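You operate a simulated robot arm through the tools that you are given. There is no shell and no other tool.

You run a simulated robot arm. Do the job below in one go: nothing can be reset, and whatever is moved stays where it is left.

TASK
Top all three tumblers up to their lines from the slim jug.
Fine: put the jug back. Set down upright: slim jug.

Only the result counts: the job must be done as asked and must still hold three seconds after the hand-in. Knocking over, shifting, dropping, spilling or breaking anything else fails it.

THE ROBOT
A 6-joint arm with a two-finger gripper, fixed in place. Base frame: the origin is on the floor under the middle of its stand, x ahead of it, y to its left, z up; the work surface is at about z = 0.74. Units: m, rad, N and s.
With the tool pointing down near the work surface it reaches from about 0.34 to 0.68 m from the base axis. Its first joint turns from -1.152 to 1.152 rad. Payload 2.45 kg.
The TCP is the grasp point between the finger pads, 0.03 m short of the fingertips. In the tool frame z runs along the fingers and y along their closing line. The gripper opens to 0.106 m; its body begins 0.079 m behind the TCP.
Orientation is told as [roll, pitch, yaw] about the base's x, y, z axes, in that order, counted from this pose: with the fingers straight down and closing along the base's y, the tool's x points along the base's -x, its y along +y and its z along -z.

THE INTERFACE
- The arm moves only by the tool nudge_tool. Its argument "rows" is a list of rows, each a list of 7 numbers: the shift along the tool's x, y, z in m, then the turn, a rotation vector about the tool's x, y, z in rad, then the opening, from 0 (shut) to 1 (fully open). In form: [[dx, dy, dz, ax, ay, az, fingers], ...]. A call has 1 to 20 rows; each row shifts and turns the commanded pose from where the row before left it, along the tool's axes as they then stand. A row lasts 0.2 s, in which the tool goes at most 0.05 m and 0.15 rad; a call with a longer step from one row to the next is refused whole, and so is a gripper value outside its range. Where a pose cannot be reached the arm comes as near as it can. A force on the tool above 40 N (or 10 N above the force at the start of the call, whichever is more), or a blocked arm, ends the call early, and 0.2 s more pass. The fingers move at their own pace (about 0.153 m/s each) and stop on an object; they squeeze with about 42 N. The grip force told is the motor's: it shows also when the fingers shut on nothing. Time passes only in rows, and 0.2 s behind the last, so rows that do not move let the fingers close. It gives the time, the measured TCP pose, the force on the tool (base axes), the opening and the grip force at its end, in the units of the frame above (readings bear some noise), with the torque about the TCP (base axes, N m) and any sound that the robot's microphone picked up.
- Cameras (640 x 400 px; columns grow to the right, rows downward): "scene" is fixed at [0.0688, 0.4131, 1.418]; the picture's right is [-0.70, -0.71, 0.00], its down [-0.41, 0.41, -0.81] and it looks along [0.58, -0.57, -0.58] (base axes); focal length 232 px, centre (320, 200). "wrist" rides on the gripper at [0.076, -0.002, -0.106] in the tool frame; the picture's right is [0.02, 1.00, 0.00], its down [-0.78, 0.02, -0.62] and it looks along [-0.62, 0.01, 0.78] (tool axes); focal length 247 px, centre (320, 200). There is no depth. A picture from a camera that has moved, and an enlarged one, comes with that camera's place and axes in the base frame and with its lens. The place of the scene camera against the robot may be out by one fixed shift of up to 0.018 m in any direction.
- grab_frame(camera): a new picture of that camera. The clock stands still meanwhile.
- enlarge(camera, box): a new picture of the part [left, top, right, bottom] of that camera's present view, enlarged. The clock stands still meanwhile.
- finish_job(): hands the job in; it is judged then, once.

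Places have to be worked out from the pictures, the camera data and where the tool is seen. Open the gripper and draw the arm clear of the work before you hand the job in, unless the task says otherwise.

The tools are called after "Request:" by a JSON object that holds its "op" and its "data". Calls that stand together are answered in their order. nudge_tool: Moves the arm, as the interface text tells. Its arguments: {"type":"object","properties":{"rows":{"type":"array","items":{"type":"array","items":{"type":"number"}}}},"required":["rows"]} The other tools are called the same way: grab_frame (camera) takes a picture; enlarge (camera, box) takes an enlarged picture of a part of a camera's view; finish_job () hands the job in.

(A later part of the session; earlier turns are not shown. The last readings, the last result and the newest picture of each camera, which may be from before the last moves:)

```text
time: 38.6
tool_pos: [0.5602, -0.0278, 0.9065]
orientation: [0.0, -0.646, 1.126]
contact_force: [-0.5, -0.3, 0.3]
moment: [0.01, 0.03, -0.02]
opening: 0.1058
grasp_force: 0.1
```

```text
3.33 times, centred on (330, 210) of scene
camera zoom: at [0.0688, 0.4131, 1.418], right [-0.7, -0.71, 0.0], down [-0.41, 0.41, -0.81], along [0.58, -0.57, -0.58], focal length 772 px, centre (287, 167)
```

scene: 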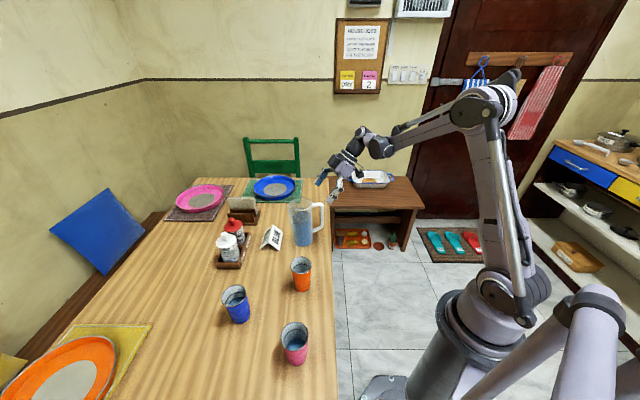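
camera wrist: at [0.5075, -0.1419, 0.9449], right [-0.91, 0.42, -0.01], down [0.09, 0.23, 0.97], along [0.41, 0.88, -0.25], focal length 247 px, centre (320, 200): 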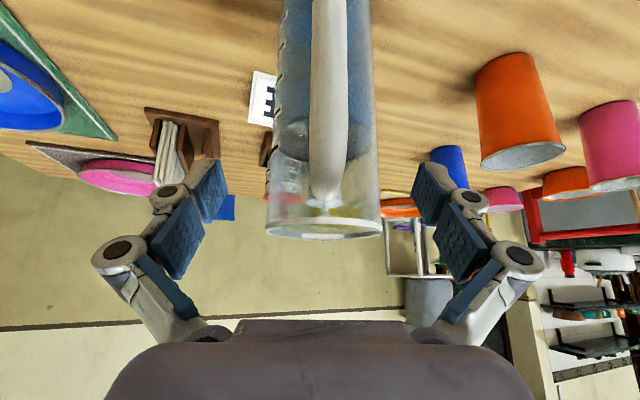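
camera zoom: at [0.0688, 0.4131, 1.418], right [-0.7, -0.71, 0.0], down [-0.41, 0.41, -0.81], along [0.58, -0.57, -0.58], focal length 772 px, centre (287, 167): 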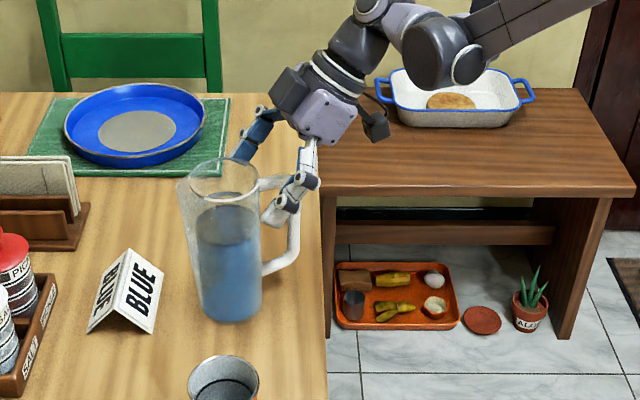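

The fingers straddle the body with the handle between them and clearance all round. I correct 3 mm in y and advance the last 3.4 cm to the grip depth.

Request:
{"op": "nudge_tool", "data": {"rows": [[0.0008, 0.003, 0.0114, 0, 0, 0, 1], [0.0009, 0, 0.0114, 0, 0, 0, 1], [0, 0, 0.0114, 0, 0, 0, 1], [0, 0, 0, 0, 0, 0, 1], [0, 0, 0, 0, 0, 0, 1]]}}

Request:
{"op": "grab_frame", "data": {"camera": "wrist"}}

Request:
{"op": "enlarge", "data": {"camera": "scene", "box": [250, 150, 410, 270]}}

```text
time: 39.8
tool_pos: [0.5661, -0.009, 0.8772]
orientation: [0.0, -0.647, 1.125]
contact_force: [-0.4, -0.6, 0.0]
moment: [0.05, 0.0, 0.01]
opening: 0.1058
grasp_force: 0.1
```

```text
taken
camera wrist: at [0.5145, -0.1239, 0.9169], right [-0.91, 0.42, -0.01], down [0.09, 0.23, 0.97], along [0.41, 0.88, -0.25], focal length 247 px, centre (320, 200)
```

wrist: 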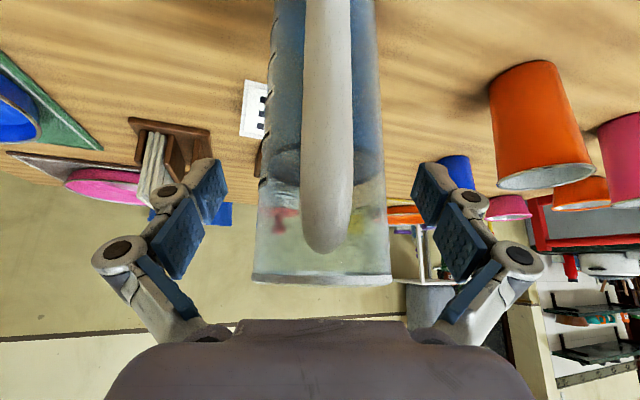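

```text
3.33 times, centred on (330, 210) of scene
camera zoom: at [0.0688, 0.4131, 1.418], right [-0.7, -0.71, 0.0], down [-0.41, 0.41, -0.81], along [0.58, -0.57, -0.58], focal length 772 px, centre (287, 167)
```

zoom: 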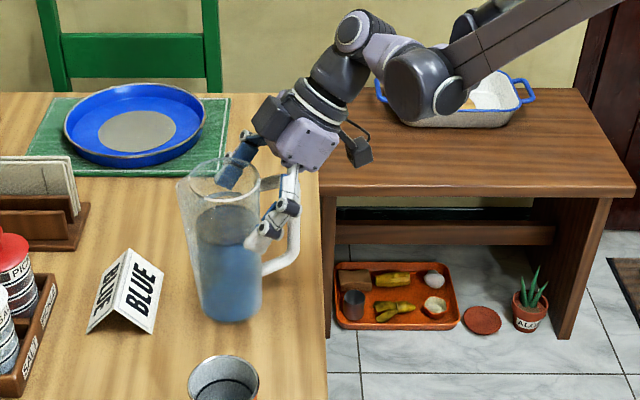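

The jug is centred between the pads and nothing is touching. I close the fingers on the body.

Request:
{"op": "nudge_tool", "data": {"rows": [[0, 0, 0, 0, 0, 0, 0.75], [0, 0, 0, 0, 0, 0, 0.5], [0, 0, 0, 0, 0, 0, 0], [0, 0, 0, 0, 0, 0, 0], [0, 0, 0, 0, 0, 0, 0]]}}

Request:
{"op": "grab_frame", "data": {"camera": "wrist"}}

Request:
{"op": "enlarge", "data": {"camera": "scene", "box": [250, 150, 410, 270]}}

```text
time: 41.0
tool_pos: [0.5663, -0.0093, 0.8772]
orientation: [0.0, -0.645, 1.126]
contact_force: [-2.1, 0.3, 10.2]
moment: [0.19, 0.17, 0.09]
opening: 0.0634
grasp_force: 41.6
```

```text
taken
camera wrist: at [0.5143, -0.1238, 0.9172], right [-0.91, 0.42, -0.01], down [0.09, 0.23, 0.97], along [0.41, 0.88, -0.25], focal length 247 px, centre (320, 200)
```

wrist: 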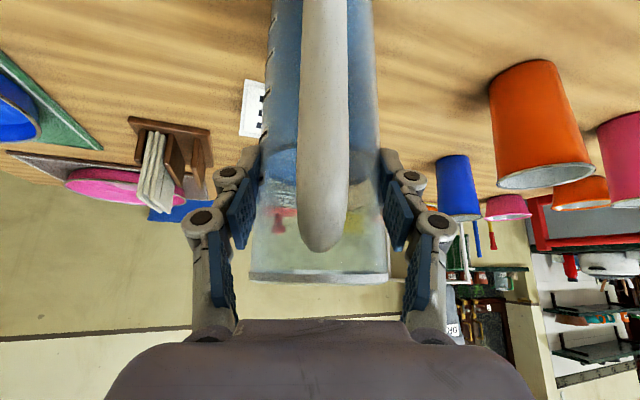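

```text
3.33 times, centred on (330, 210) of scene
camera zoom: at [0.0686, 0.4131, 1.4181], right [-0.7, -0.71, 0.0], down [-0.41, 0.41, -0.81], along [0.58, -0.57, -0.58], focal length 772 px, centre (287, 167)
```

zoom: 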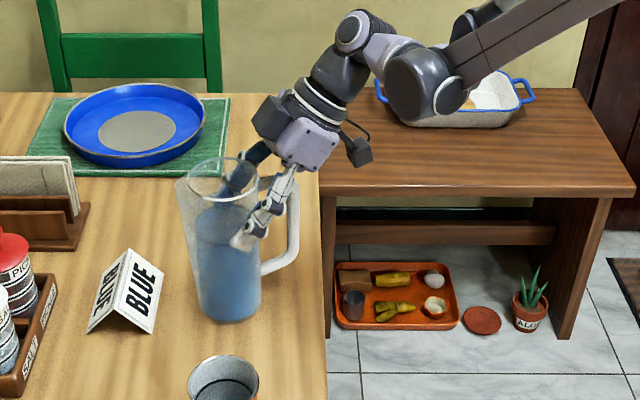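

Gripped: the opening is 0.0634 m at 41.6 N. The grasp pose to return to is (0.5663, -0.0093, 0.8772), tilt -0.645, yaw 1.126. I lift straight up a little and check that the jug comes along without slipping.

Request:
{"op": "nudge_tool", "data": {"rows": [[-0.00602, 0, -0.00799, 0, 0, 0, 0], [-0.01204, 0, -0.01597, 0, 0, 0, 0], [-0.01204, 0, -0.01597, 0, 0, 0, 0], [0, 0, 0, 0, 0, 0, 0], [0, 0, 0, 0, 0, 0, 0]]}}

Request:
{"op": "grab_frame", "data": {"camera": "wrist"}}

Request:
{"op": "enlarge", "data": {"camera": "scene", "box": [250, 150, 410, 270]}}

```text
time: 42.2
tool_pos: [0.5678, -0.0095, 0.9262]
orientation: [-0.001, -0.646, 1.125]
contact_force: [-0.2, 0.5, 0.0]
moment: [0.03, -0.05, 0.0]
opening: 0.0633
grasp_force: 41.9
```

```text
taken
camera wrist: at [0.5149, -0.1238, 0.966], right [-0.91, 0.42, -0.01], down [0.09, 0.23, 0.97], along [0.41, 0.88, -0.25], focal length 247 px, centre (320, 200)
```

wrist: 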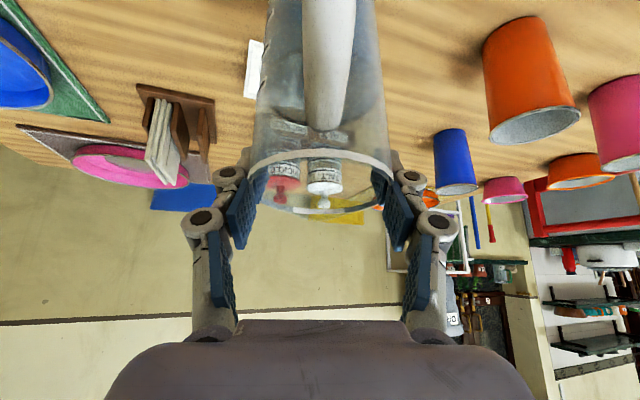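

```text
3.33 times, centred on (330, 210) of scene
camera zoom: at [0.0689, 0.4131, 1.418], right [-0.7, -0.71, 0.0], down [-0.41, 0.41, -0.81], along [0.58, -0.57, -0.58], focal length 772 px, centre (287, 167)
```

zoom: 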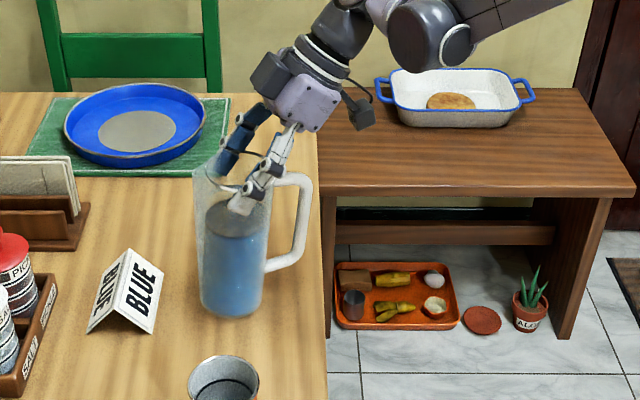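

The tool rose 5 cm but the jug stayed on the table and slipped in the pads; the force reads zero. I look closely at how the pads meet the body now.

Request:
{"op": "enlarge", "data": {"camera": "wrist", "box": [170, 90, 490, 290]}}

Request:
{"op": "enlarge", "data": {"camera": "scene", "box": [280, 170, 344, 234]}}

```text
2.00 times, centred on (330, 190) of wrist
camera zoom: at [0.5149, -0.1238, 0.966], right [-0.91, 0.42, -0.01], down [0.09, 0.23, 0.97], along [0.41, 0.88, -0.25], focal length 494 px, centre (300, 220)
```

zoom: 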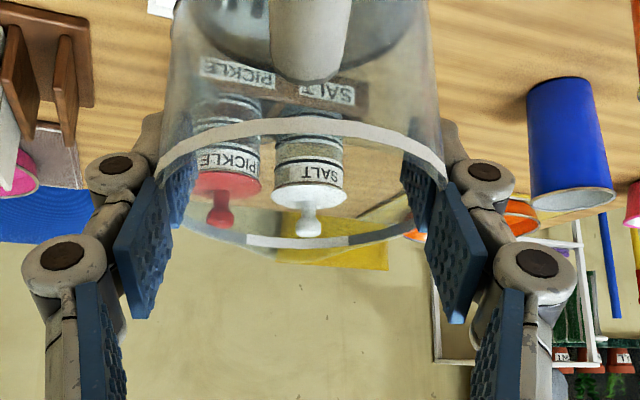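

```text
6.25 times, centred on (312, 202) of scene
camera zoom: at [0.0689, 0.4131, 1.418], right [-0.7, -0.71, 0.0], down [-0.41, 0.41, -0.81], along [0.58, -0.57, -0.58], focal length 1448 px, centre (370, 188)
```

zoom: 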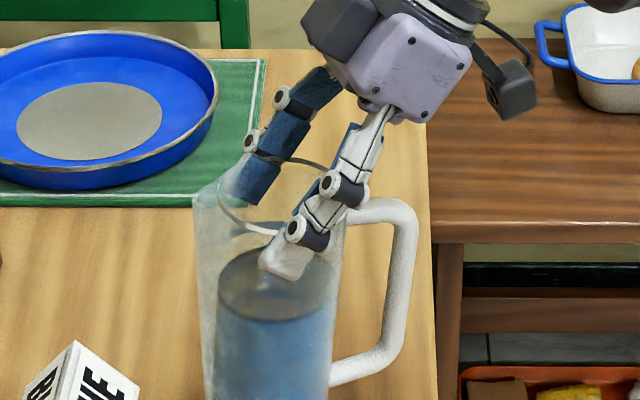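

The pads hold the upper body now and the jug leans about 5–7° towards the handle, still standing on the table. I lower the tool back down the same way with the grip kept, which should set the jug upright again, and watch the force.

Request:
{"op": "nudge_tool", "data": {"rows": [[0.00602, 0, 0.00799, 0, 0, 0, 0], [0.00602, 0, 0.00799, 0, 0, 0, 0], [0, 0, 0, 0, 0, 0, 0]]}}

Request:
{"op": "grab_frame", "data": {"camera": "wrist"}}

Request:
{"op": "enlarge", "data": {"camera": "scene", "box": [250, 150, 410, 270]}}

```text
time: 43.0
tool_pos: [0.5681, -0.0067, 0.9088]
orientation: [0.0, -0.656, 1.125]
contact_force: [3.5, 6.5, 27.5]
moment: [0.63, -0.33, 0.02]
opening: 0.0634
grasp_force: 41.9
```

```text
taken
camera wrist: at [0.5158, -0.1221, 0.9469], right [-0.91, 0.42, -0.01], down [0.09, 0.23, 0.97], along [0.41, 0.88, -0.24], focal length 247 px, centre (320, 200)
```

wrist: 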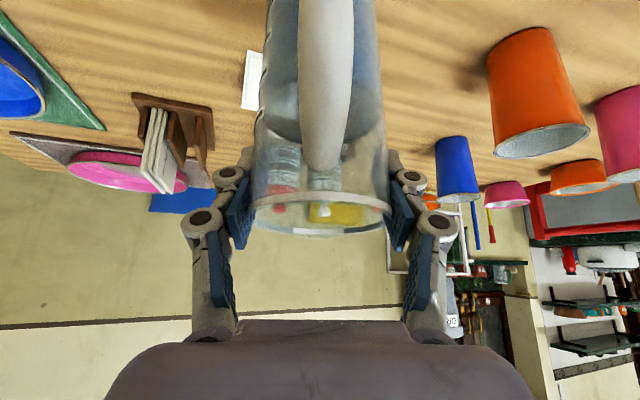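

```text
3.33 times, centred on (330, 210) of scene
camera zoom: at [0.0684, 0.4133, 1.418], right [-0.7, -0.71, 0.0], down [-0.41, 0.41, -0.81], along [0.58, -0.57, -0.58], focal length 772 px, centre (287, 167)
```

zoom: 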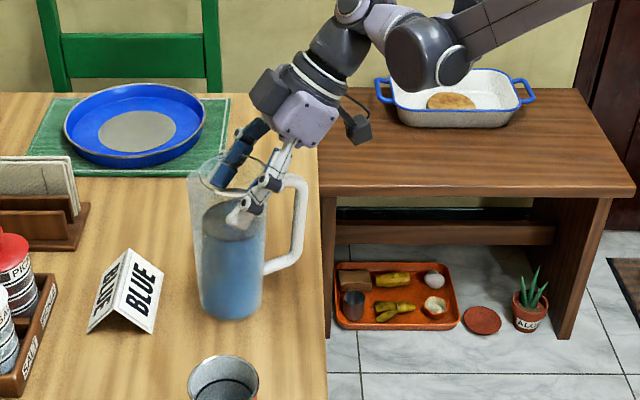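

Pressing down gave 27 N, so the pads do grip, and the jug is nearly upright again. I lower a little more, then do a slow lift in small steps while reading the force, to learn how much the pads really hold.

Request:
{"op": "nudge_tool", "data": {"rows": [[-0.0018, 0, -0.0024, 0, 0, 0, 0], [0, 0, 0, 0, 0, 0, 0]]}}

Request:
{"op": "nudge_tool", "data": {"rows": [[-0.0018, 0, -0.0024, 0, 0, 0, 0], [0, 0, 0, 0, 0, 0, 0]]}}

Request:
{"op": "nudge_tool", "data": {"rows": [[-0.0018, 0, -0.0024, 0, 0, 0, 0], [0, 0, 0, 0, 0, 0, 0]]}}

Request:
{"op": "grab_frame", "data": {"camera": "wrist"}}

```text
time: 43.6
tool_pos: [0.5663, -0.0105, 0.9098]
orientation: [0.001, -0.643, 1.123]
contact_force: [-0.5, 0.2, -5.9]
moment: [-0.01, 0.01, 0.01]
opening: 0.0634
grasp_force: 42.3
```

```text
time: 44.2
tool_pos: [0.5664, -0.0094, 0.9138]
orientation: [0.0, -0.647, 1.126]
contact_force: [-0.3, 0.3, -5.7]
moment: [0.0, -0.01, 0.0]
opening: 0.0634
grasp_force: 42.2
```

```text
time: 44.8
tool_pos: [0.5664, -0.0091, 0.9173]
orientation: [0.002, -0.646, 1.125]
contact_force: [-0.8, -0.6, -6.3]
moment: [0.03, -0.04, -0.01]
opening: 0.0632
grasp_force: 42.6
```

```text
taken
camera wrist: at [0.514, -0.1237, 0.9559], right [-0.91, 0.42, -0.01], down [0.09, 0.23, 0.97], along [0.41, 0.88, -0.25], focal length 247 px, centre (320, 200)
```

wrist: 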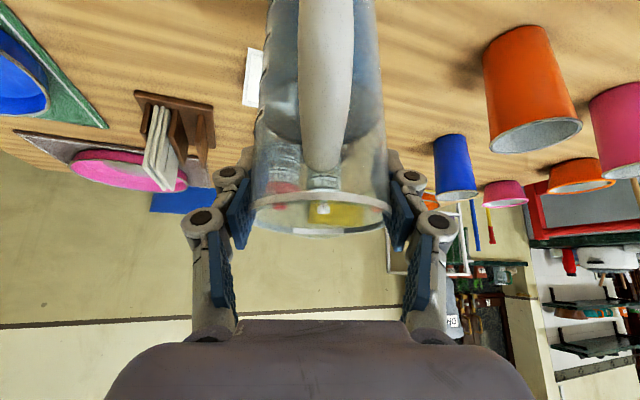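

The slow lift holds: the force reads -6 N, the jug's weight, and the jug rises with the gripper. But the grip is only 2 cm below the rim, which is too high to resist the turning moment when tilting. I set it down upright again, taking out the small backward lean, and will regrasp deeper with a steeper tool.

Request:
{"op": "nudge_tool", "data": {"rows": [[0, 0, 0, 0, 0.04, 0, 0], [0, 0, 0, 0, 0, 0, 0]]}}

Request:
{"op": "enlarge", "data": {"camera": "scene", "box": [280, 180, 344, 260]}}

Request:
{"op": "enlarge", "data": {"camera": "wrist", "box": [220, 0, 420, 250]}}

```text
time: 45.4
tool_pos: [0.5667, -0.0087, 0.9177]
orientation: [0.0, -0.606, 1.127]
contact_force: [-0.1, 0.0, -5.4]
moment: [0.0, -0.02, -0.02]
opening: 0.0634
grasp_force: 42.4
```

```text
5.00 times, centred on (312, 220) of scene
camera zoom: at [0.0689, 0.4131, 1.418], right [-0.7, -0.71, 0.0], down [-0.41, 0.41, -0.81], along [0.58, -0.57, -0.58], focal length 1158 px, centre (360, 100)
```

zoom: 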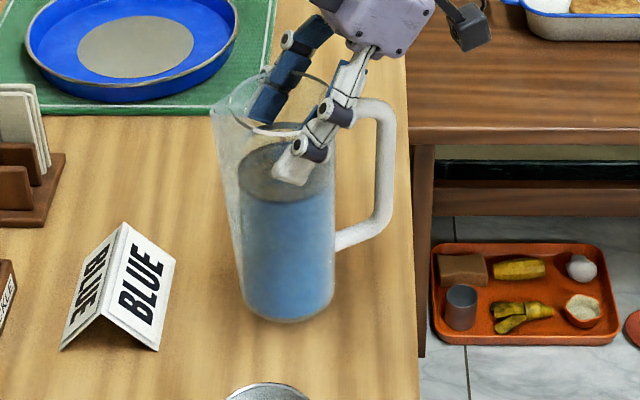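

```text
1.60 times, centred on (320, 125) of wrist
camera zoom: at [0.5155, -0.1217, 0.9614], right [-0.91, 0.41, -0.01], down [0.11, 0.27, 0.96], along [0.4, 0.87, -0.29], focal length 395 px, centre (320, 320)
```

zoom: 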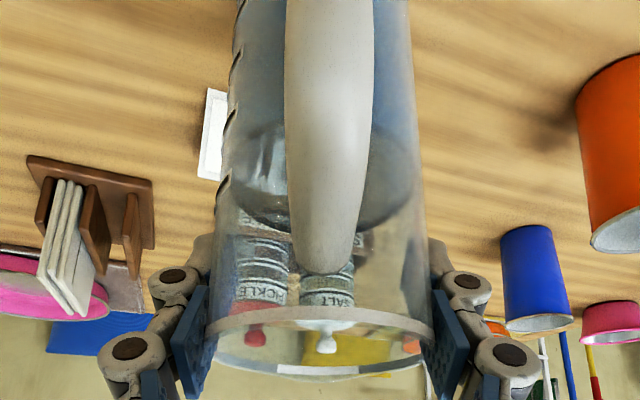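

Seen close up, the pads touch at their tips and flare slightly, so the grip should sit centrally on the pads. I lower the now upright jug onto the table in small steps until it takes the load.

Request:
{"op": "nudge_tool", "data": {"rows": [[0.0034, 0, 0.0049, 0, 0, 0, 0], [0, 0, 0, 0, 0, 0, 0]]}}

Request:
{"op": "nudge_tool", "data": {"rows": [[0.00085, 0, 0.00123, 0, 0, 0, 0], [0, 0, 0, 0, 0, 0, 0]]}}

Request:
{"op": "nudge_tool", "data": {"rows": [[0.00085, 0, 0.00123, 0, 0, 0, 0], [0, 0, 0, 0, 0, 0, 0]]}}

```text
time: 46.0
tool_pos: [0.5675, -0.0091, 0.9098]
orientation: [0.0, -0.607, 1.126]
contact_force: [0.0, 0.6, -5.3]
moment: [0.01, -0.02, -0.02]
opening: 0.0634
grasp_force: 43.0
```

```text
time: 46.6
tool_pos: [0.5668, -0.0104, 0.9096]
orientation: [-0.001, -0.606, 1.126]
contact_force: [-0.5, -0.3, -6.2]
moment: [0.05, -0.03, -0.02]
opening: 0.0632
grasp_force: 42.4
```

```text
time: 47.2
tool_pos: [0.5672, -0.0099, 0.9071]
orientation: [-0.001, -0.606, 1.126]
contact_force: [0.2, -0.7, -3.2]
moment: [-0.2, 0.08, 0.0]
opening: 0.0633
grasp_force: 42.2
```

The load has dropped to -3.2 N, so the base is touching. One more millimetre, and then I open the fingers.

Request:
{"op": "nudge_tool", "data": {"rows": [[0.0006, 0, 0.0008, 0, 0, 0, 0], [0, 0, 0, 0, 0, 0, 0]]}}

Request:
{"op": "enlarge", "data": {"camera": "scene", "box": [280, 180, 344, 260]}}

```text
time: 47.8
tool_pos: [0.5676, -0.0092, 0.9067]
orientation: [-0.003, -0.609, 1.125]
contact_force: [1.6, 0.5, 17.8]
moment: [-0.49, 0.11, 0.01]
opening: 0.0633
grasp_force: 41.9
```

```text
5.00 times, centred on (312, 220) of scene
camera zoom: at [0.0685, 0.4131, 1.4181], right [-0.7, -0.71, 0.0], down [-0.41, 0.41, -0.81], along [0.58, -0.57, -0.58], focal length 1158 px, centre (360, 100)
```

zoom: 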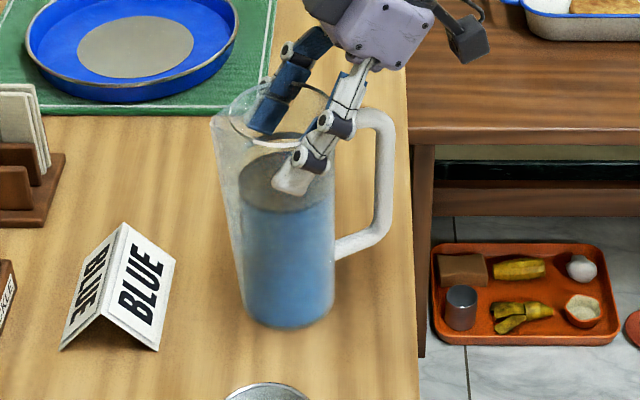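

The jug stands on the table with a light press. I open the fingers.

Request:
{"op": "nudge_tool", "data": {"rows": [[0, 0, 0, 0, 0, 0, 0.7], [0, 0, 0, 0, 0, 0, 1], [0, 0, 0, 0, 0, 0, 1], [0, 0, 0, 0, 0, 0, 1]]}}

Request:
{"op": "grab_frame", "data": {"camera": "wrist"}}

Request:
{"op": "enlarge", "data": {"camera": "scene", "box": [270, 190, 334, 254]}}

```text
time: 48.8
tool_pos: [0.5673, -0.0091, 0.9065]
orientation: [0.0, -0.604, 1.128]
contact_force: [-1.0, 0.2, -0.1]
moment: [-0.01, 0.05, -0.03]
opening: 0.1061
grasp_force: 0.0
```

```text
taken
camera wrist: at [0.5155, -0.1222, 0.9505], right [-0.91, 0.42, -0.01], down [0.11, 0.27, 0.96], along [0.4, 0.87, -0.29], focal length 247 px, centre (320, 200)
```

wrist: 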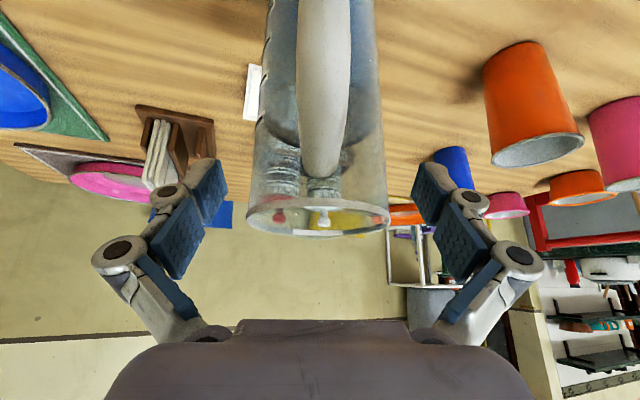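

```text
6.25 times, centred on (302, 222) of scene
camera zoom: at [0.0688, 0.4131, 1.418], right [-0.7, -0.71, 0.0], down [-0.41, 0.41, -0.81], along [0.58, -0.57, -0.58], focal length 1448 px, centre (432, 62)
```

zoom: 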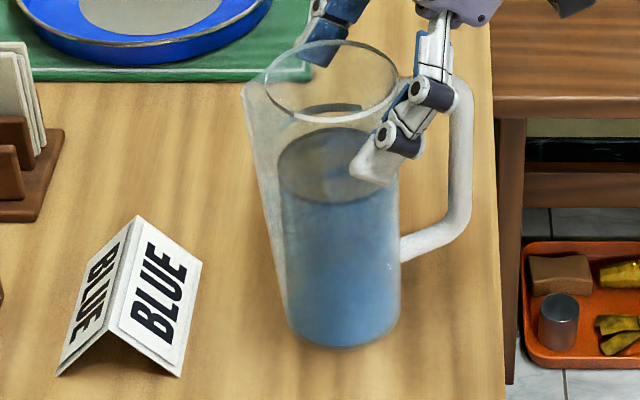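

The jug stands upright but has shifted about 1 cm towards -y, so its axis is now near (0.570, -0.009); I'll set it back on its original spot at the end. I retreat along the finger axis, level the tool, and turn towards 120° to check that a steeper grip would still allow the needed pour tilt.

Request:
{"op": "nudge_tool", "data": {"rows": [[0, 0, -0.03, 0, 0, 0, 1], [0, 0, -0.045, 0, 0, 0, 1], [0, 0, -0.045, 0, 0, 0, 1], [0, 0, 0, 0, 0.1208, 0, 1], [0, 0, 0, 0, 0.1208, 0, 1], [0, 0, 0, 0, 0.1208, 0, 1], [0, 0, 0, 0, 0.1208, 0, 1], [0, 0, 0, 0, 0.1208, 0, 1], [0, 0, 0, 0, 0, -0.1385, 1], [0, 0, 0, 0, 0, -0.1385, 1], [0, 0, 0, 0, 0, -0.1385, 1], [0, 0, 0, 0, 0, -0.1385, 1], [0, 0, 0, 0, 0, -0.1385, 1], [0, 0, 0, 0, 0, -0.1385, 1], [0, 0, 0, 0, 0, -0.1385, 1], [0, 0, 0, 0, 0, 0, 1]]}}

Request:
{"op": "grab_frame", "data": {"camera": "wrist"}}

Request:
{"op": "enlarge", "data": {"camera": "scene", "box": [270, 190, 334, 254]}}

```text
time: 52.2
tool_pos: [0.5361, -0.07, 1.0064]
orientation: [-0.002, 0.001, 2.097]
contact_force: [0.4, -0.6, 0.1]
moment: [0.0, 0.01, -0.02]
opening: 0.106
grasp_force: 0.2
```

```text
taken
camera wrist: at [0.5765, -0.1368, 1.112], right [-0.85, -0.52, 0.0], down [-0.41, 0.67, 0.62], along [-0.32, 0.53, -0.78], focal length 247 px, centre (320, 200)
```

wrist: 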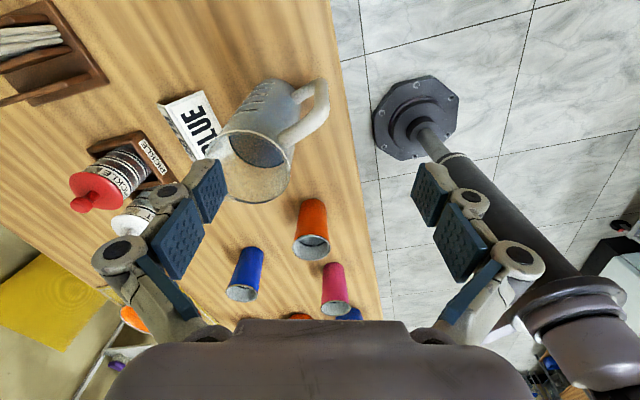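

```text
6.25 times, centred on (302, 222) of scene
camera zoom: at [0.0688, 0.4131, 1.418], right [-0.7, -0.71, 0.0], down [-0.41, 0.41, -0.81], along [0.58, -0.57, -0.58], focal length 1448 px, centre (432, 62)
```

zoom: 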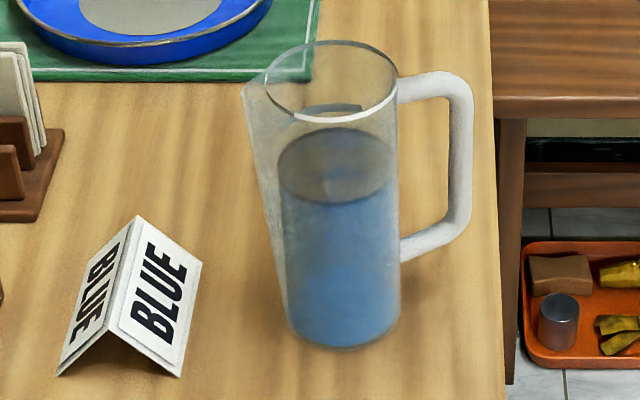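

The jug looks fine. I move over to the orange spot with a 120° pour direction at a safe height and test a 1.05 rad tilt.

Request:
{"op": "nudge_tool", "data": {"rows": [[-0.0437, -0.0023, 0, 0, 0, 0, 1], [-0.0437, -0.0023, 0, 0, 0, 0, 1], [-0.0437, -0.0023, 0, 0, 0, 0, 1], [-0.0437, -0.0023, 0, 0, 0, 0, 1], [0, 0, 0.046, 0, 0, 0, 1], [0, 0, 0, 0, 0.15, 0, 1], [0, 0, 0, 0, 0.15, 0, 1], [0, 0, 0, 0, 0.15, 0, 1], [0, 0, 0, 0, 0.15, 0, 1], [0, 0, 0, 0, 0.15, 0, 1], [0, 0, 0, 0, 0.15, 0, 1], [0, 0, 0, 0, 0.15, 0, 1], [0, 0, 0, 0, 0, 0, 1]]}}

Request:
{"op": "grab_frame", "data": {"camera": "scene"}}

Request:
{"op": "grab_frame", "data": {"camera": "wrist"}}

```text
time: 55.0
tool_pos: [0.4585, 0.0855, 0.9597]
orientation: [-0.004, 1.05, 2.091]
contact_force: [0.6, -0.3, 0.4]
moment: [-0.02, 0.04, 0.01]
opening: 0.1058
grasp_force: 0.1
```

```text
taken
```

scene: 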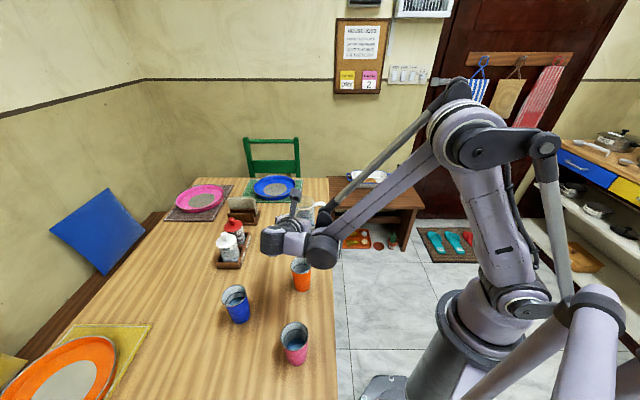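

```text
taken
camera wrist: at [0.4323, 0.1324, 1.0786], right [-0.86, -0.51, 0.02], down [-0.48, 0.8, -0.37], along [0.18, -0.33, -0.93], focal length 247 px, centre (320, 200)
```

wrist: 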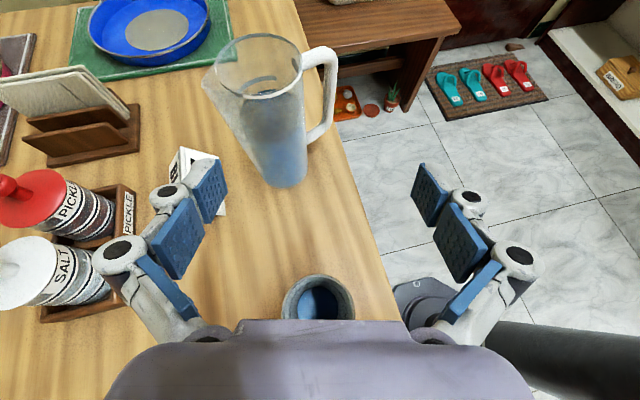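

The orange spot reaches 1.05 rad with room to spare. I run the same test at the blue spot with a 130° pour direction.

Request:
{"op": "nudge_tool", "data": {"rows": [[-0.01416, -0.0292, -0.02468, 0, 0, 0, 1], [-0.01416, -0.0292, -0.02468, 0, 0, 0, 1], [-0.01416, -0.0292, -0.02468, 0, 0, 0, 1], [-0.01416, -0.0292, -0.02468, 0, 0, 0, 1], [-0.01416, -0.0292, -0.02468, 0, 0, 0, 1], [0, 0, 0, 0.0772, 0, -0.0443, 1], [0, 0, 0, 0.0772, 0, -0.0443, 1], [0, 0, 0, 0, 0, 0, 1]]}}

Request:
{"op": "grab_frame", "data": {"camera": "wrist"}}

```text
time: 56.8
tool_pos: [0.5136, 0.2824, 0.9607]
orientation: [-0.005, 1.05, 2.271]
contact_force: [0.7, 0.7, 0.7]
moment: [0.0, 0.01, -0.02]
opening: 0.106
grasp_force: 0.2
```

```text
taken
camera wrist: at [0.4806, 0.3233, 1.0794], right [-0.76, -0.65, 0.02], down [-0.61, 0.7, -0.37], along [0.23, -0.29, -0.93], focal length 247 px, centre (320, 200)
```

wrist: 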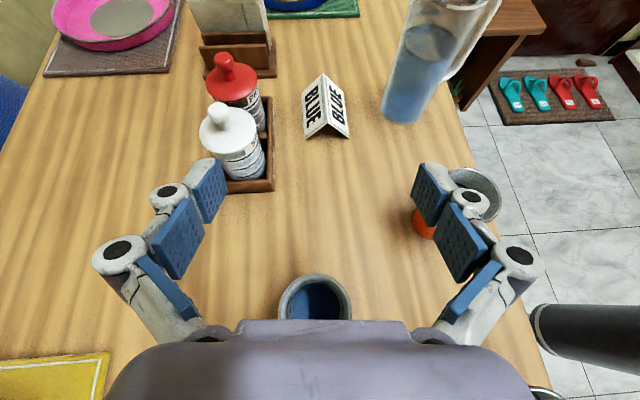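

The blue spot works as well; I'll use about 120° there. The pink spot needs the opposite lean, so I level, rise, and turn towards -40° to test the same steep tilt there.

Request:
{"op": "nudge_tool", "data": {"rows": [[0, 0, 0, 0, -0.15, 0, 1], [0, 0, 0, 0, -0.15, 0, 1], [0, 0, 0, 0, -0.15, 0, 1], [0, 0, 0, 0, -0.15, 0, 1], [0, 0, 0, 0, -0.15, 0, 1], [0, 0, 0, 0, -0.15, 0, 1], [0, 0, 0, 0, -0.15, 0, 1], [0, 0, -0.04, 0, 0, 0.149, 1], [0, 0, 0, 0, 0, 0.149, 1], [0, 0, 0, 0, 0, 0.149, 1], [0, 0, 0, 0, 0, 0.149, 1], [0, 0, 0, 0, 0, 0.149, 1], [0, 0, 0, 0, 0, 0.149, 1], [0, 0, 0, 0, 0, 0.149, 1], [0, 0, 0, 0, 0, 0.149, 1], [0, 0, 0, 0, 0, 0.149, 1], [0, 0, 0, 0, 0, 0.149, 1], [0, 0, 0, 0, 0, 0, 1]]}}

```text
time: 60.6
tool_pos: [0.5126, 0.2807, 0.9998]
orientation: [-0.001, -0.003, 0.779]
contact_force: [0.6, 0.5, 0.6]
moment: [0.02, 0.02, 0.01]
opening: 0.1061
grasp_force: 0.0
```

Continuing the turn to -40°, I move over to the pink spot at z≈1.0.

Request:
{"op": "nudge_tool", "data": {"rows": [[0, 0, 0, 0, 0, 0.1477, 1], [0, 0, 0, 0, 0, 0.1477, 1], [0, 0, 0, 0, 0, 0.1477, 1], [0, 0, 0, 0, 0, 0.1477, 1], [0, 0, 0, 0, 0, 0.1477, 1], [0, 0, 0, 0, 0, 0.1477, 1], [0, 0, 0, 0, 0, 0.1477, 1], [0, 0, 0, 0, 0, 0.1477, 1], [0, 0, 0, 0, 0, 0.1477, 1], [0, 0, 0, 0, 0, 0.1477, 1], [0.0409, -0.0243, 0, 0, 0, 0, 1], [0.0409, -0.0243, 0, 0, 0, 0, 1], [0.0409, -0.0243, 0, 0, 0, 0, 1], [0.0409, -0.0243, 0, 0, 0, 0, 1], [0.0409, -0.0243, 0, 0, 0, 0, 1], [0.0409, -0.0243, 0, 0, 0, 0, 1], [0, 0, 0, 0, 0, 0, 1]]}}

Request:
{"op": "nudge_tool", "data": {"rows": [[0, 0, 0.02, 0, 0.15, 0, 1], [0, 0, 0.02, 0, 0.15, 0, 1], [0, 0, 0, 0, 0.15, 0, 1], [0, 0, 0, 0, 0.15, 0, 1], [0, 0, 0, 0, 0.15, 0, 1], [0, 0, 0, 0, 0.15, 0, 1], [0, 0, 0, 0, 0, 0, 1]]}}

Request:
{"op": "grab_frame", "data": {"camera": "wrist"}}

```text
time: 64.2
tool_pos: [0.2332, 0.3277, 0.9988]
orientation: [0.002, 0.0, -0.694]
contact_force: [0.0, 0.0, -0.8]
moment: [-0.01, 0.01, -0.01]
opening: 0.106
grasp_force: 0.0
```

```text
time: 65.8
tool_pos: [0.2275, 0.3296, 0.9608]
orientation: [0.003, 0.902, -0.69]
contact_force: [-0.7, -0.9, -0.7]
moment: [0.04, -0.04, -0.04]
opening: 0.1059
grasp_force: 0.1
```

```text
taken
camera wrist: at [0.255, 0.3035, 1.0864], right [0.63, 0.78, 0.02], down [0.76, -0.61, -0.23], along [-0.17, 0.16, -0.97], focal length 247 px, centre (320, 200)
```

wrist: 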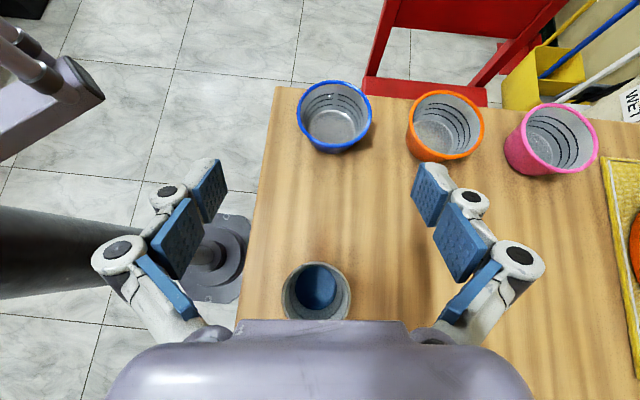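

0.9 rad is fine here. I add a bit more tilt to find out how much margin there is.

Request:
{"op": "nudge_tool", "data": {"rows": [[0, 0, 0, 0, 0.1, 0, 1], [0, 0, 0, 0, 0.1, 0, 1], [0, 0, 0, 0, 0, 0, 1]]}}

Request:
{"op": "enlarge", "data": {"camera": "wrist", "box": [240, 40, 400, 160]}}

```text
time: 66.6
tool_pos: [0.2276, 0.3289, 0.9605]
orientation: [0.003, 1.101, -0.691]
contact_force: [-0.5, -0.6, 0.7]
moment: [0.01, -0.01, 0.02]
opening: 0.1061
grasp_force: 0.1
```

```text
3.33 times, centred on (320, 100) of wrist
camera zoom: at [0.2735, 0.2878, 1.0767], right [0.63, 0.77, 0.02], down [0.71, -0.57, -0.42], along [-0.31, 0.28, -0.91], focal length 823 px, centre (320, 533)
```

zoom: 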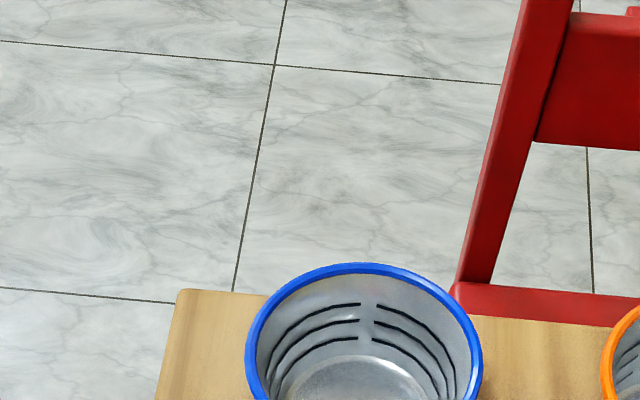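

The pink spot allows 1.1 rad, so a 20° grip lean gives all the pour tilt I need, and the blue bowl's rim (z≈0.78) stays clear. I level, rise, and turn back to the jug's yaw.

Request:
{"op": "nudge_tool", "data": {"rows": [[0, 0, 0, 0, -0.1376, 0, 1], [0, 0, 0, 0, -0.1376, 0, 1], [0, 0, 0, 0, -0.1376, 0, 1], [0, 0, 0, 0, -0.1376, 0, 1], [0, 0, 0, 0, -0.1376, 0, 1], [0, 0, 0, 0, -0.1376, 0, 1], [0, 0, 0, 0, -0.1376, 0, 1], [0, 0, 0, 0, -0.1376, 0, 1], [0, 0, -0.04, 0, 0, -0.14, 1], [0, 0, -0.04, 0, 0, -0.14, 1], [0, 0, 0, 0, 0, -0.14, 1], [0, 0, 0, 0, 0, -0.14, 1], [0, 0, 0, 0, 0, -0.14, 1], [0, 0, 0, 0, 0, -0.14, 1], [0, 0, 0, 0, 0, -0.14, 1], [0, 0, 0, 0, 0, -0.14, 1], [0, 0, 0, 0, 0, -0.14, 1], [0, 0, 0, 0, 0, -0.14, 1], [0, 0, 0, 0, 0, -0.14, 1], [0, 0, 0, 0, 0, -0.14, 1]]}}

```text
time: 70.8
tool_pos: [0.2283, 0.328, 1.04]
orientation: [-0.003, 0.0, 0.987]
contact_force: [0.1, 0.1, 0.4]
moment: [0.03, 0.01, 0.0]
opening: 0.1059
grasp_force: 0.1
```

Now I finish the turn and travel at z=1.04 to the handle side of the jug, then lean the tool 20°.

Request:
{"op": "nudge_tool", "data": {"rows": [[0, 0, 0, 0, 0, -0.139, 1], [0.0221, -0.0409, 0, 0, 0, 0, 1], [0.0221, -0.0409, 0, 0, 0, 0, 1], [0.0221, -0.0409, 0, 0, 0, 0, 1], [0.0221, -0.0409, 0, 0, 0, 0, 1], [0.0221, -0.0409, 0, 0, 0, 0, 1], [0.0221, -0.0409, 0, 0, 0, 0, 1], [0.0221, -0.0409, 0, 0, 0, 0, 1], [0.0221, -0.0409, 0, 0, 0, 0, 1], [0.0221, -0.0409, 0, 0, 0, 0, 1], [0.0221, -0.0409, 0, 0, 0, 0, 1], [0.0221, -0.0409, 0, 0, 0, 0, 1], [0, 0, 0, 0, -0.1163, 0, 1], [0, 0, 0, 0, -0.1163, 0, 1], [0, 0, 0, 0, -0.1163, 0, 1], [0, 0, 0, 0, 0, 0, 1]]}}

Request:
{"op": "grab_frame", "data": {"camera": "wrist"}}

Request:
{"op": "enlarge", "data": {"camera": "wrist", "box": [220, 40, 420, 200]}}

```text
time: 74.2
tool_pos: [0.5281, -0.086, 1.0418]
orientation: [-0.001, -0.35, 1.125]
contact_force: [-0.3, -1.0, 0.1]
moment: [0.0, -0.01, 0.01]
opening: 0.1061
grasp_force: 0.0
```

```text
taken
camera wrist: at [0.4835, -0.1845, 1.1143], right [-0.91, 0.41, -0.01], down [0.21, 0.48, 0.85], along [0.36, 0.78, -0.52], focal length 247 px, centre (320, 200)
```

wrist: 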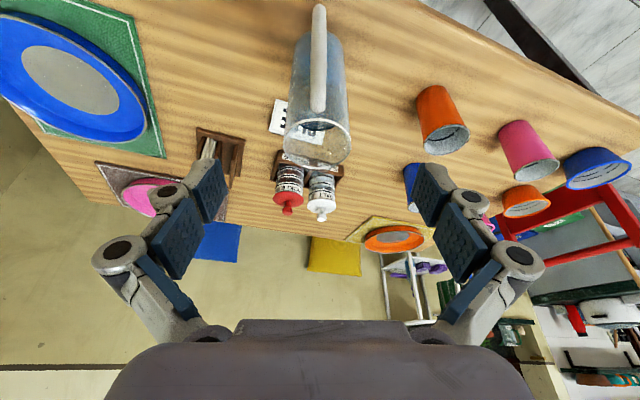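

```text
2.50 times, centred on (320, 120) of wrist
camera zoom: at [0.4835, -0.1845, 1.1143], right [-0.91, 0.41, -0.01], down [0.21, 0.48, 0.85], along [0.36, 0.78, -0.52], focal length 617 px, centre (320, 400)
```

zoom: 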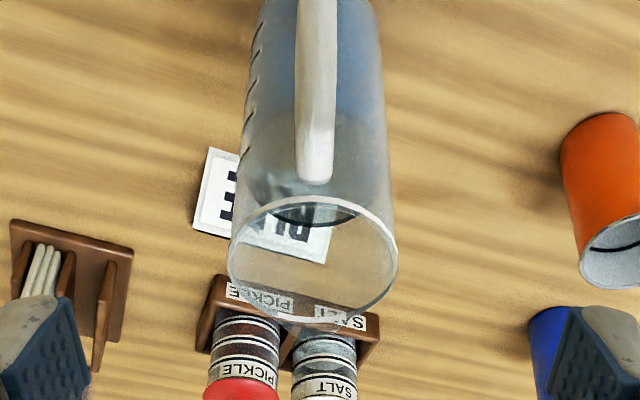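

The axis now measures (0.570, -0.0075) and the handle is still in the tool plane. I centre the tool and advance 12 cm along the fingers.

Request:
{"op": "nudge_tool", "data": {"rows": [[-0.0222, -0.004, 0, 0, 0, 0, 1], [0, 0, 0.04, 0, 0, 0, 1], [0, 0, 0.04, 0, 0, 0, 1], [0, 0, 0.04, 0, 0, 0, 1], [0, 0, 0, 0, 0, 0, 1], [0, 0, 0, 0, 0, 0, 1]]}}

Request:
{"op": "grab_frame", "data": {"camera": "wrist"}}

Request:
{"op": "enlarge", "data": {"camera": "scene", "box": [250, 150, 410, 270]}}

```text
time: 75.6
tool_pos: [0.5601, -0.033, 0.9359]
orientation: [-0.002, -0.351, 1.127]
contact_force: [0.4, -0.5, 0.3]
moment: [0.0, 0.0, 0.01]
opening: 0.1061
grasp_force: 0.1
```

```text
taken
camera wrist: at [0.515, -0.1322, 1.01], right [-0.91, 0.41, -0.01], down [0.21, 0.48, 0.85], along [0.36, 0.77, -0.52], focal length 247 px, centre (320, 200)
```

wrist: 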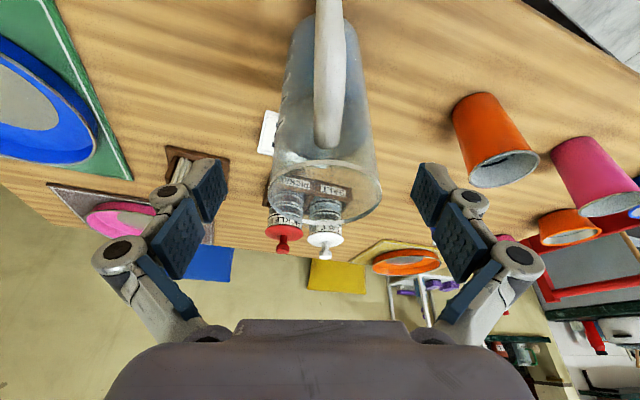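

```text
3.33 times, centred on (330, 210) of scene
camera zoom: at [0.0688, 0.4131, 1.418], right [-0.7, -0.71, 0.0], down [-0.41, 0.41, -0.81], along [0.58, -0.57, -0.58], focal length 772 px, centre (287, 167)
```

zoom: 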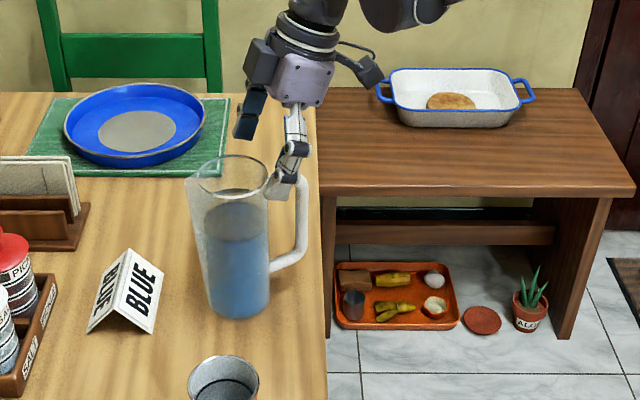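

Lateral error is under 2 mm. I correct it and advance another 6 cm, checking the contact force.

Request:
{"op": "nudge_tool", "data": {"rows": [[-0.0017, 0.0018, 0.02, 0, 0, 0, 1], [0, 0, 0.02, 0, 0, 0, 1], [0, 0, 0.02, 0, 0, 0, 1], [0, 0, 0, 0, 0, 0, 1]]}}

Request:
{"op": "grab_frame", "data": {"camera": "wrist"}}

Request:
{"op": "enlarge", "data": {"camera": "scene", "box": [270, 170, 350, 240]}}

```text
time: 76.6
tool_pos: [0.5698, -0.0117, 0.8778]
orientation: [-0.001, -0.351, 1.125]
contact_force: [0.0, 0.3, 0.7]
moment: [-0.03, 0.0, -0.02]
opening: 0.1062
grasp_force: 0.1
```

```text
taken
camera wrist: at [0.5243, -0.1103, 0.9526], right [-0.91, 0.41, -0.01], down [0.21, 0.48, 0.85], along [0.36, 0.77, -0.52], focal length 247 px, centre (320, 200)
```

wrist: 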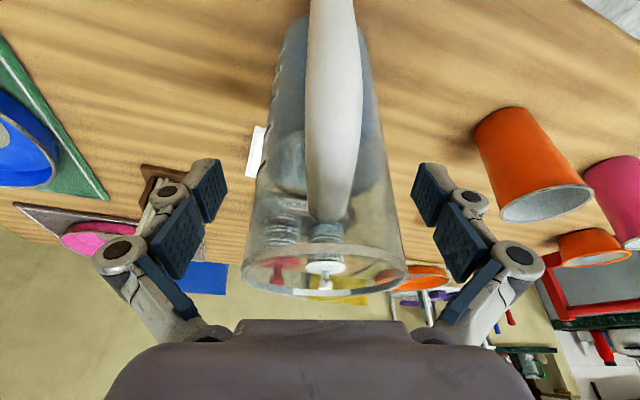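

```text
5.71 times, centred on (310, 205) of scene
camera zoom: at [0.0688, 0.4131, 1.418], right [-0.7, -0.71, 0.0], down [-0.41, 0.41, -0.81], along [0.58, -0.57, -0.58], focal length 1324 px, centre (377, 171)
```

zoom: 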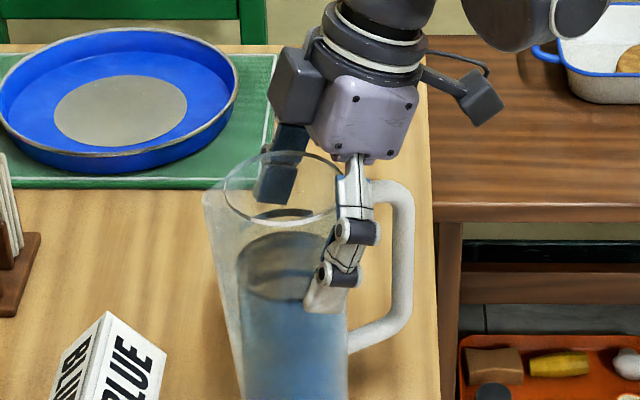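

Still clear all round. I make the final 1.7 cm advance with small centring corrections so the body axis sits at the pad centres.

Request:
{"op": "nudge_tool", "data": {"rows": [[-0.0015, 0.001, 0.008, 0, 0, 0, 1], [-0.0016, 0.001, 0.009, 0, 0, 0, 1], [0, 0, 0, 0, 0, 0, 1], [0, 0, 0, 0, 0, 0, 1]]}}

Request:
{"op": "grab_frame", "data": {"camera": "wrist"}}

Request:
{"op": "enlarge", "data": {"camera": "scene", "box": [270, 170, 350, 240]}}

```text
time: 77.6
tool_pos: [0.5726, -0.0019, 0.8622]
orientation: [-0.002, -0.349, 1.123]
contact_force: [0.8, 0.9, 0.0]
moment: [0.0, 0.03, -0.03]
opening: 0.1057
grasp_force: 0.1
```

```text
taken
camera wrist: at [0.5262, -0.1012, 0.9383], right [-0.91, 0.41, -0.01], down [0.21, 0.48, 0.85], along [0.36, 0.77, -0.52], focal length 247 px, centre (320, 200)
```

wrist: 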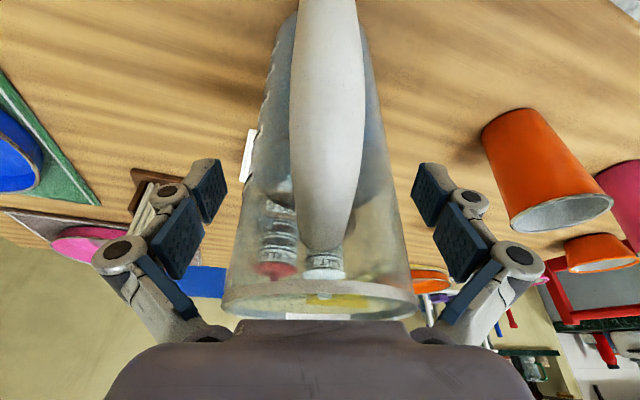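

```text
5.71 times, centred on (310, 205) of scene
camera zoom: at [0.0688, 0.4131, 1.418], right [-0.7, -0.71, 0.0], down [-0.41, 0.41, -0.81], along [0.58, -0.57, -0.58], focal length 1324 px, centre (377, 171)
```

zoom: 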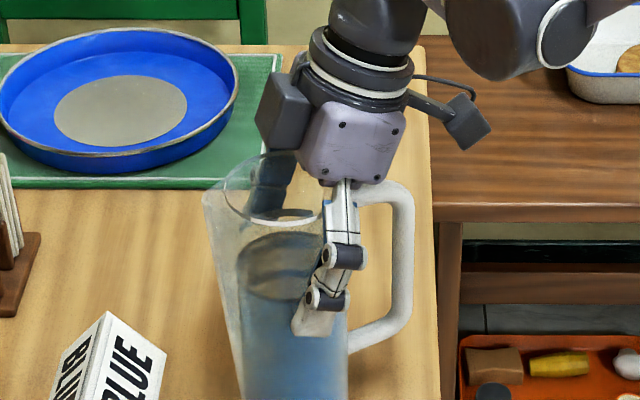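

Centred. I close the fingers on the body and check the readings.

Request:
{"op": "nudge_tool", "data": {"rows": [[0, 0, 0, 0, 0, 0, 0.75], [0, 0, 0, 0, 0, 0, 0.6], [0, 0, 0, 0, 0, 0, 0], [0, 0, 0, 0, 0, 0, 0], [0, 0, 0, 0, 0, 0, 0], [0, 0, 0, 0, 0, 0, 0]]}}

Request:
{"op": "grab_frame", "data": {"camera": "wrist"}}

Request:
{"op": "enlarge", "data": {"camera": "scene", "box": [270, 190, 334, 254]}}

```text
time: 78.8
tool_pos: [0.5715, -0.0036, 0.8667]
orientation: [-0.003, -0.351, 1.122]
contact_force: [-1.6, -3.2, 14.1]
moment: [-0.05, -0.02, 0.01]
opening: 0.0714
grasp_force: 41.9
stopped in row 5: the force on the tool passed its limit at 41 N (the readings are from after the stop); the commanded pose is now the measured one
```

```text
taken
camera wrist: at [0.526, -0.102, 0.94], right [-0.91, 0.42, -0.01], down [0.21, 0.48, 0.85], along [0.36, 0.77, -0.52], focal length 247 px, centre (320, 200)
```

wrist: 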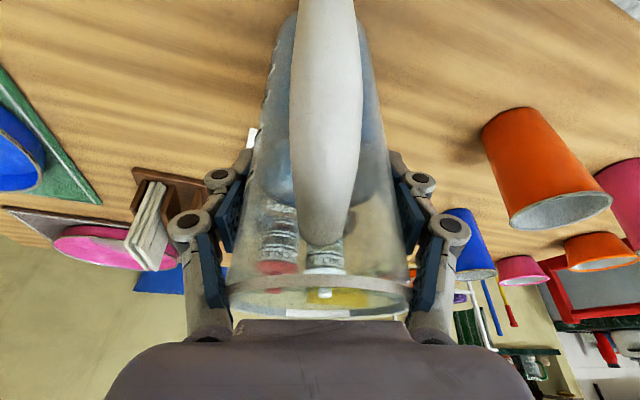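

```text
6.25 times, centred on (302, 222) of scene
camera zoom: at [0.0685, 0.4131, 1.4181], right [-0.7, -0.71, 0.0], down [-0.41, 0.41, -0.81], along [0.58, -0.57, -0.58], focal length 1448 px, centre (432, 62)
```

zoom: 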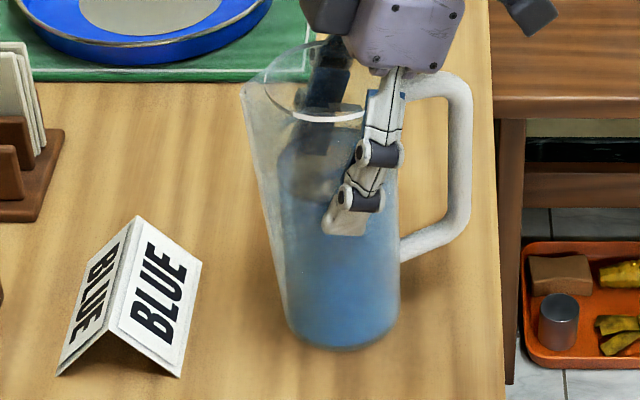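

Now the opening reads 0.0714 m, the true body diameter, so the pads sit squarely on it. The jug hasn't moved. I lift slowly in small steps and watch for the 6 N weight.

Request:
{"op": "nudge_tool", "data": {"rows": [[-0.0007, 0, -0.0019, 0, 0, 0, 0], [-0.0007, 0, -0.0019, 0, 0, 0, 0], [0, 0, 0, 0, 0, 0, 0]]}}

Request:
{"op": "nudge_tool", "data": {"rows": [[-0.0014, 0, -0.0038, 0, 0, 0, 0], [-0.0014, 0, -0.0038, 0, 0, 0, 0], [0, 0, 0, 0, 0, 0, 0]]}}

Request:
{"op": "grab_frame", "data": {"camera": "wrist"}}

Request:
{"op": "enlarge", "data": {"camera": "scene", "box": [270, 190, 334, 254]}}

```text
time: 79.6
tool_pos: [0.5713, -0.0027, 0.8699]
orientation: [-0.001, -0.352, 1.126]
contact_force: [-1.4, -3.3, 3.4]
moment: [-0.12, 0.02, -0.03]
opening: 0.0664
grasp_force: 42.4
```

```text
time: 80.4
tool_pos: [0.5709, -0.0022, 0.878]
orientation: [-0.003, -0.351, 1.124]
contact_force: [0.1, 0.3, -5.8]
moment: [0.05, -0.03, -0.03]
opening: 0.0633
grasp_force: 41.7
```

```text
taken
camera wrist: at [0.5254, -0.1023, 0.9519], right [-0.91, 0.41, -0.01], down [0.21, 0.48, 0.85], along [0.36, 0.77, -0.52], focal length 247 px, centre (320, 200)
```

wrist: 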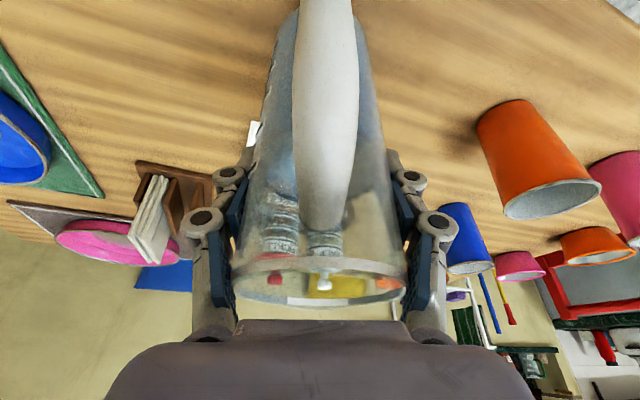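

```text
6.25 times, centred on (302, 222) of scene
camera zoom: at [0.0689, 0.4131, 1.418], right [-0.7, -0.71, 0.0], down [-0.41, 0.41, -0.81], along [0.58, -0.57, -0.58], focal length 1448 px, centre (432, 62)
```

zoom: 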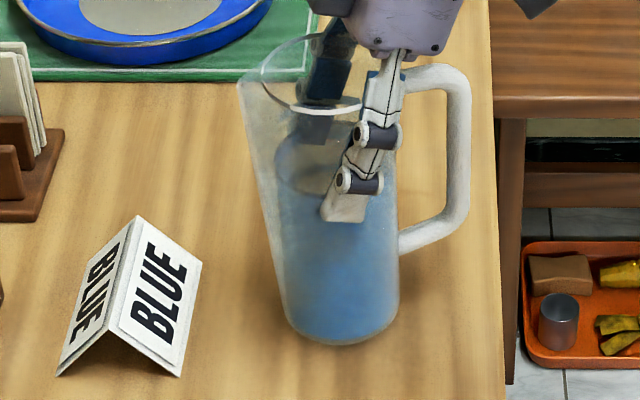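

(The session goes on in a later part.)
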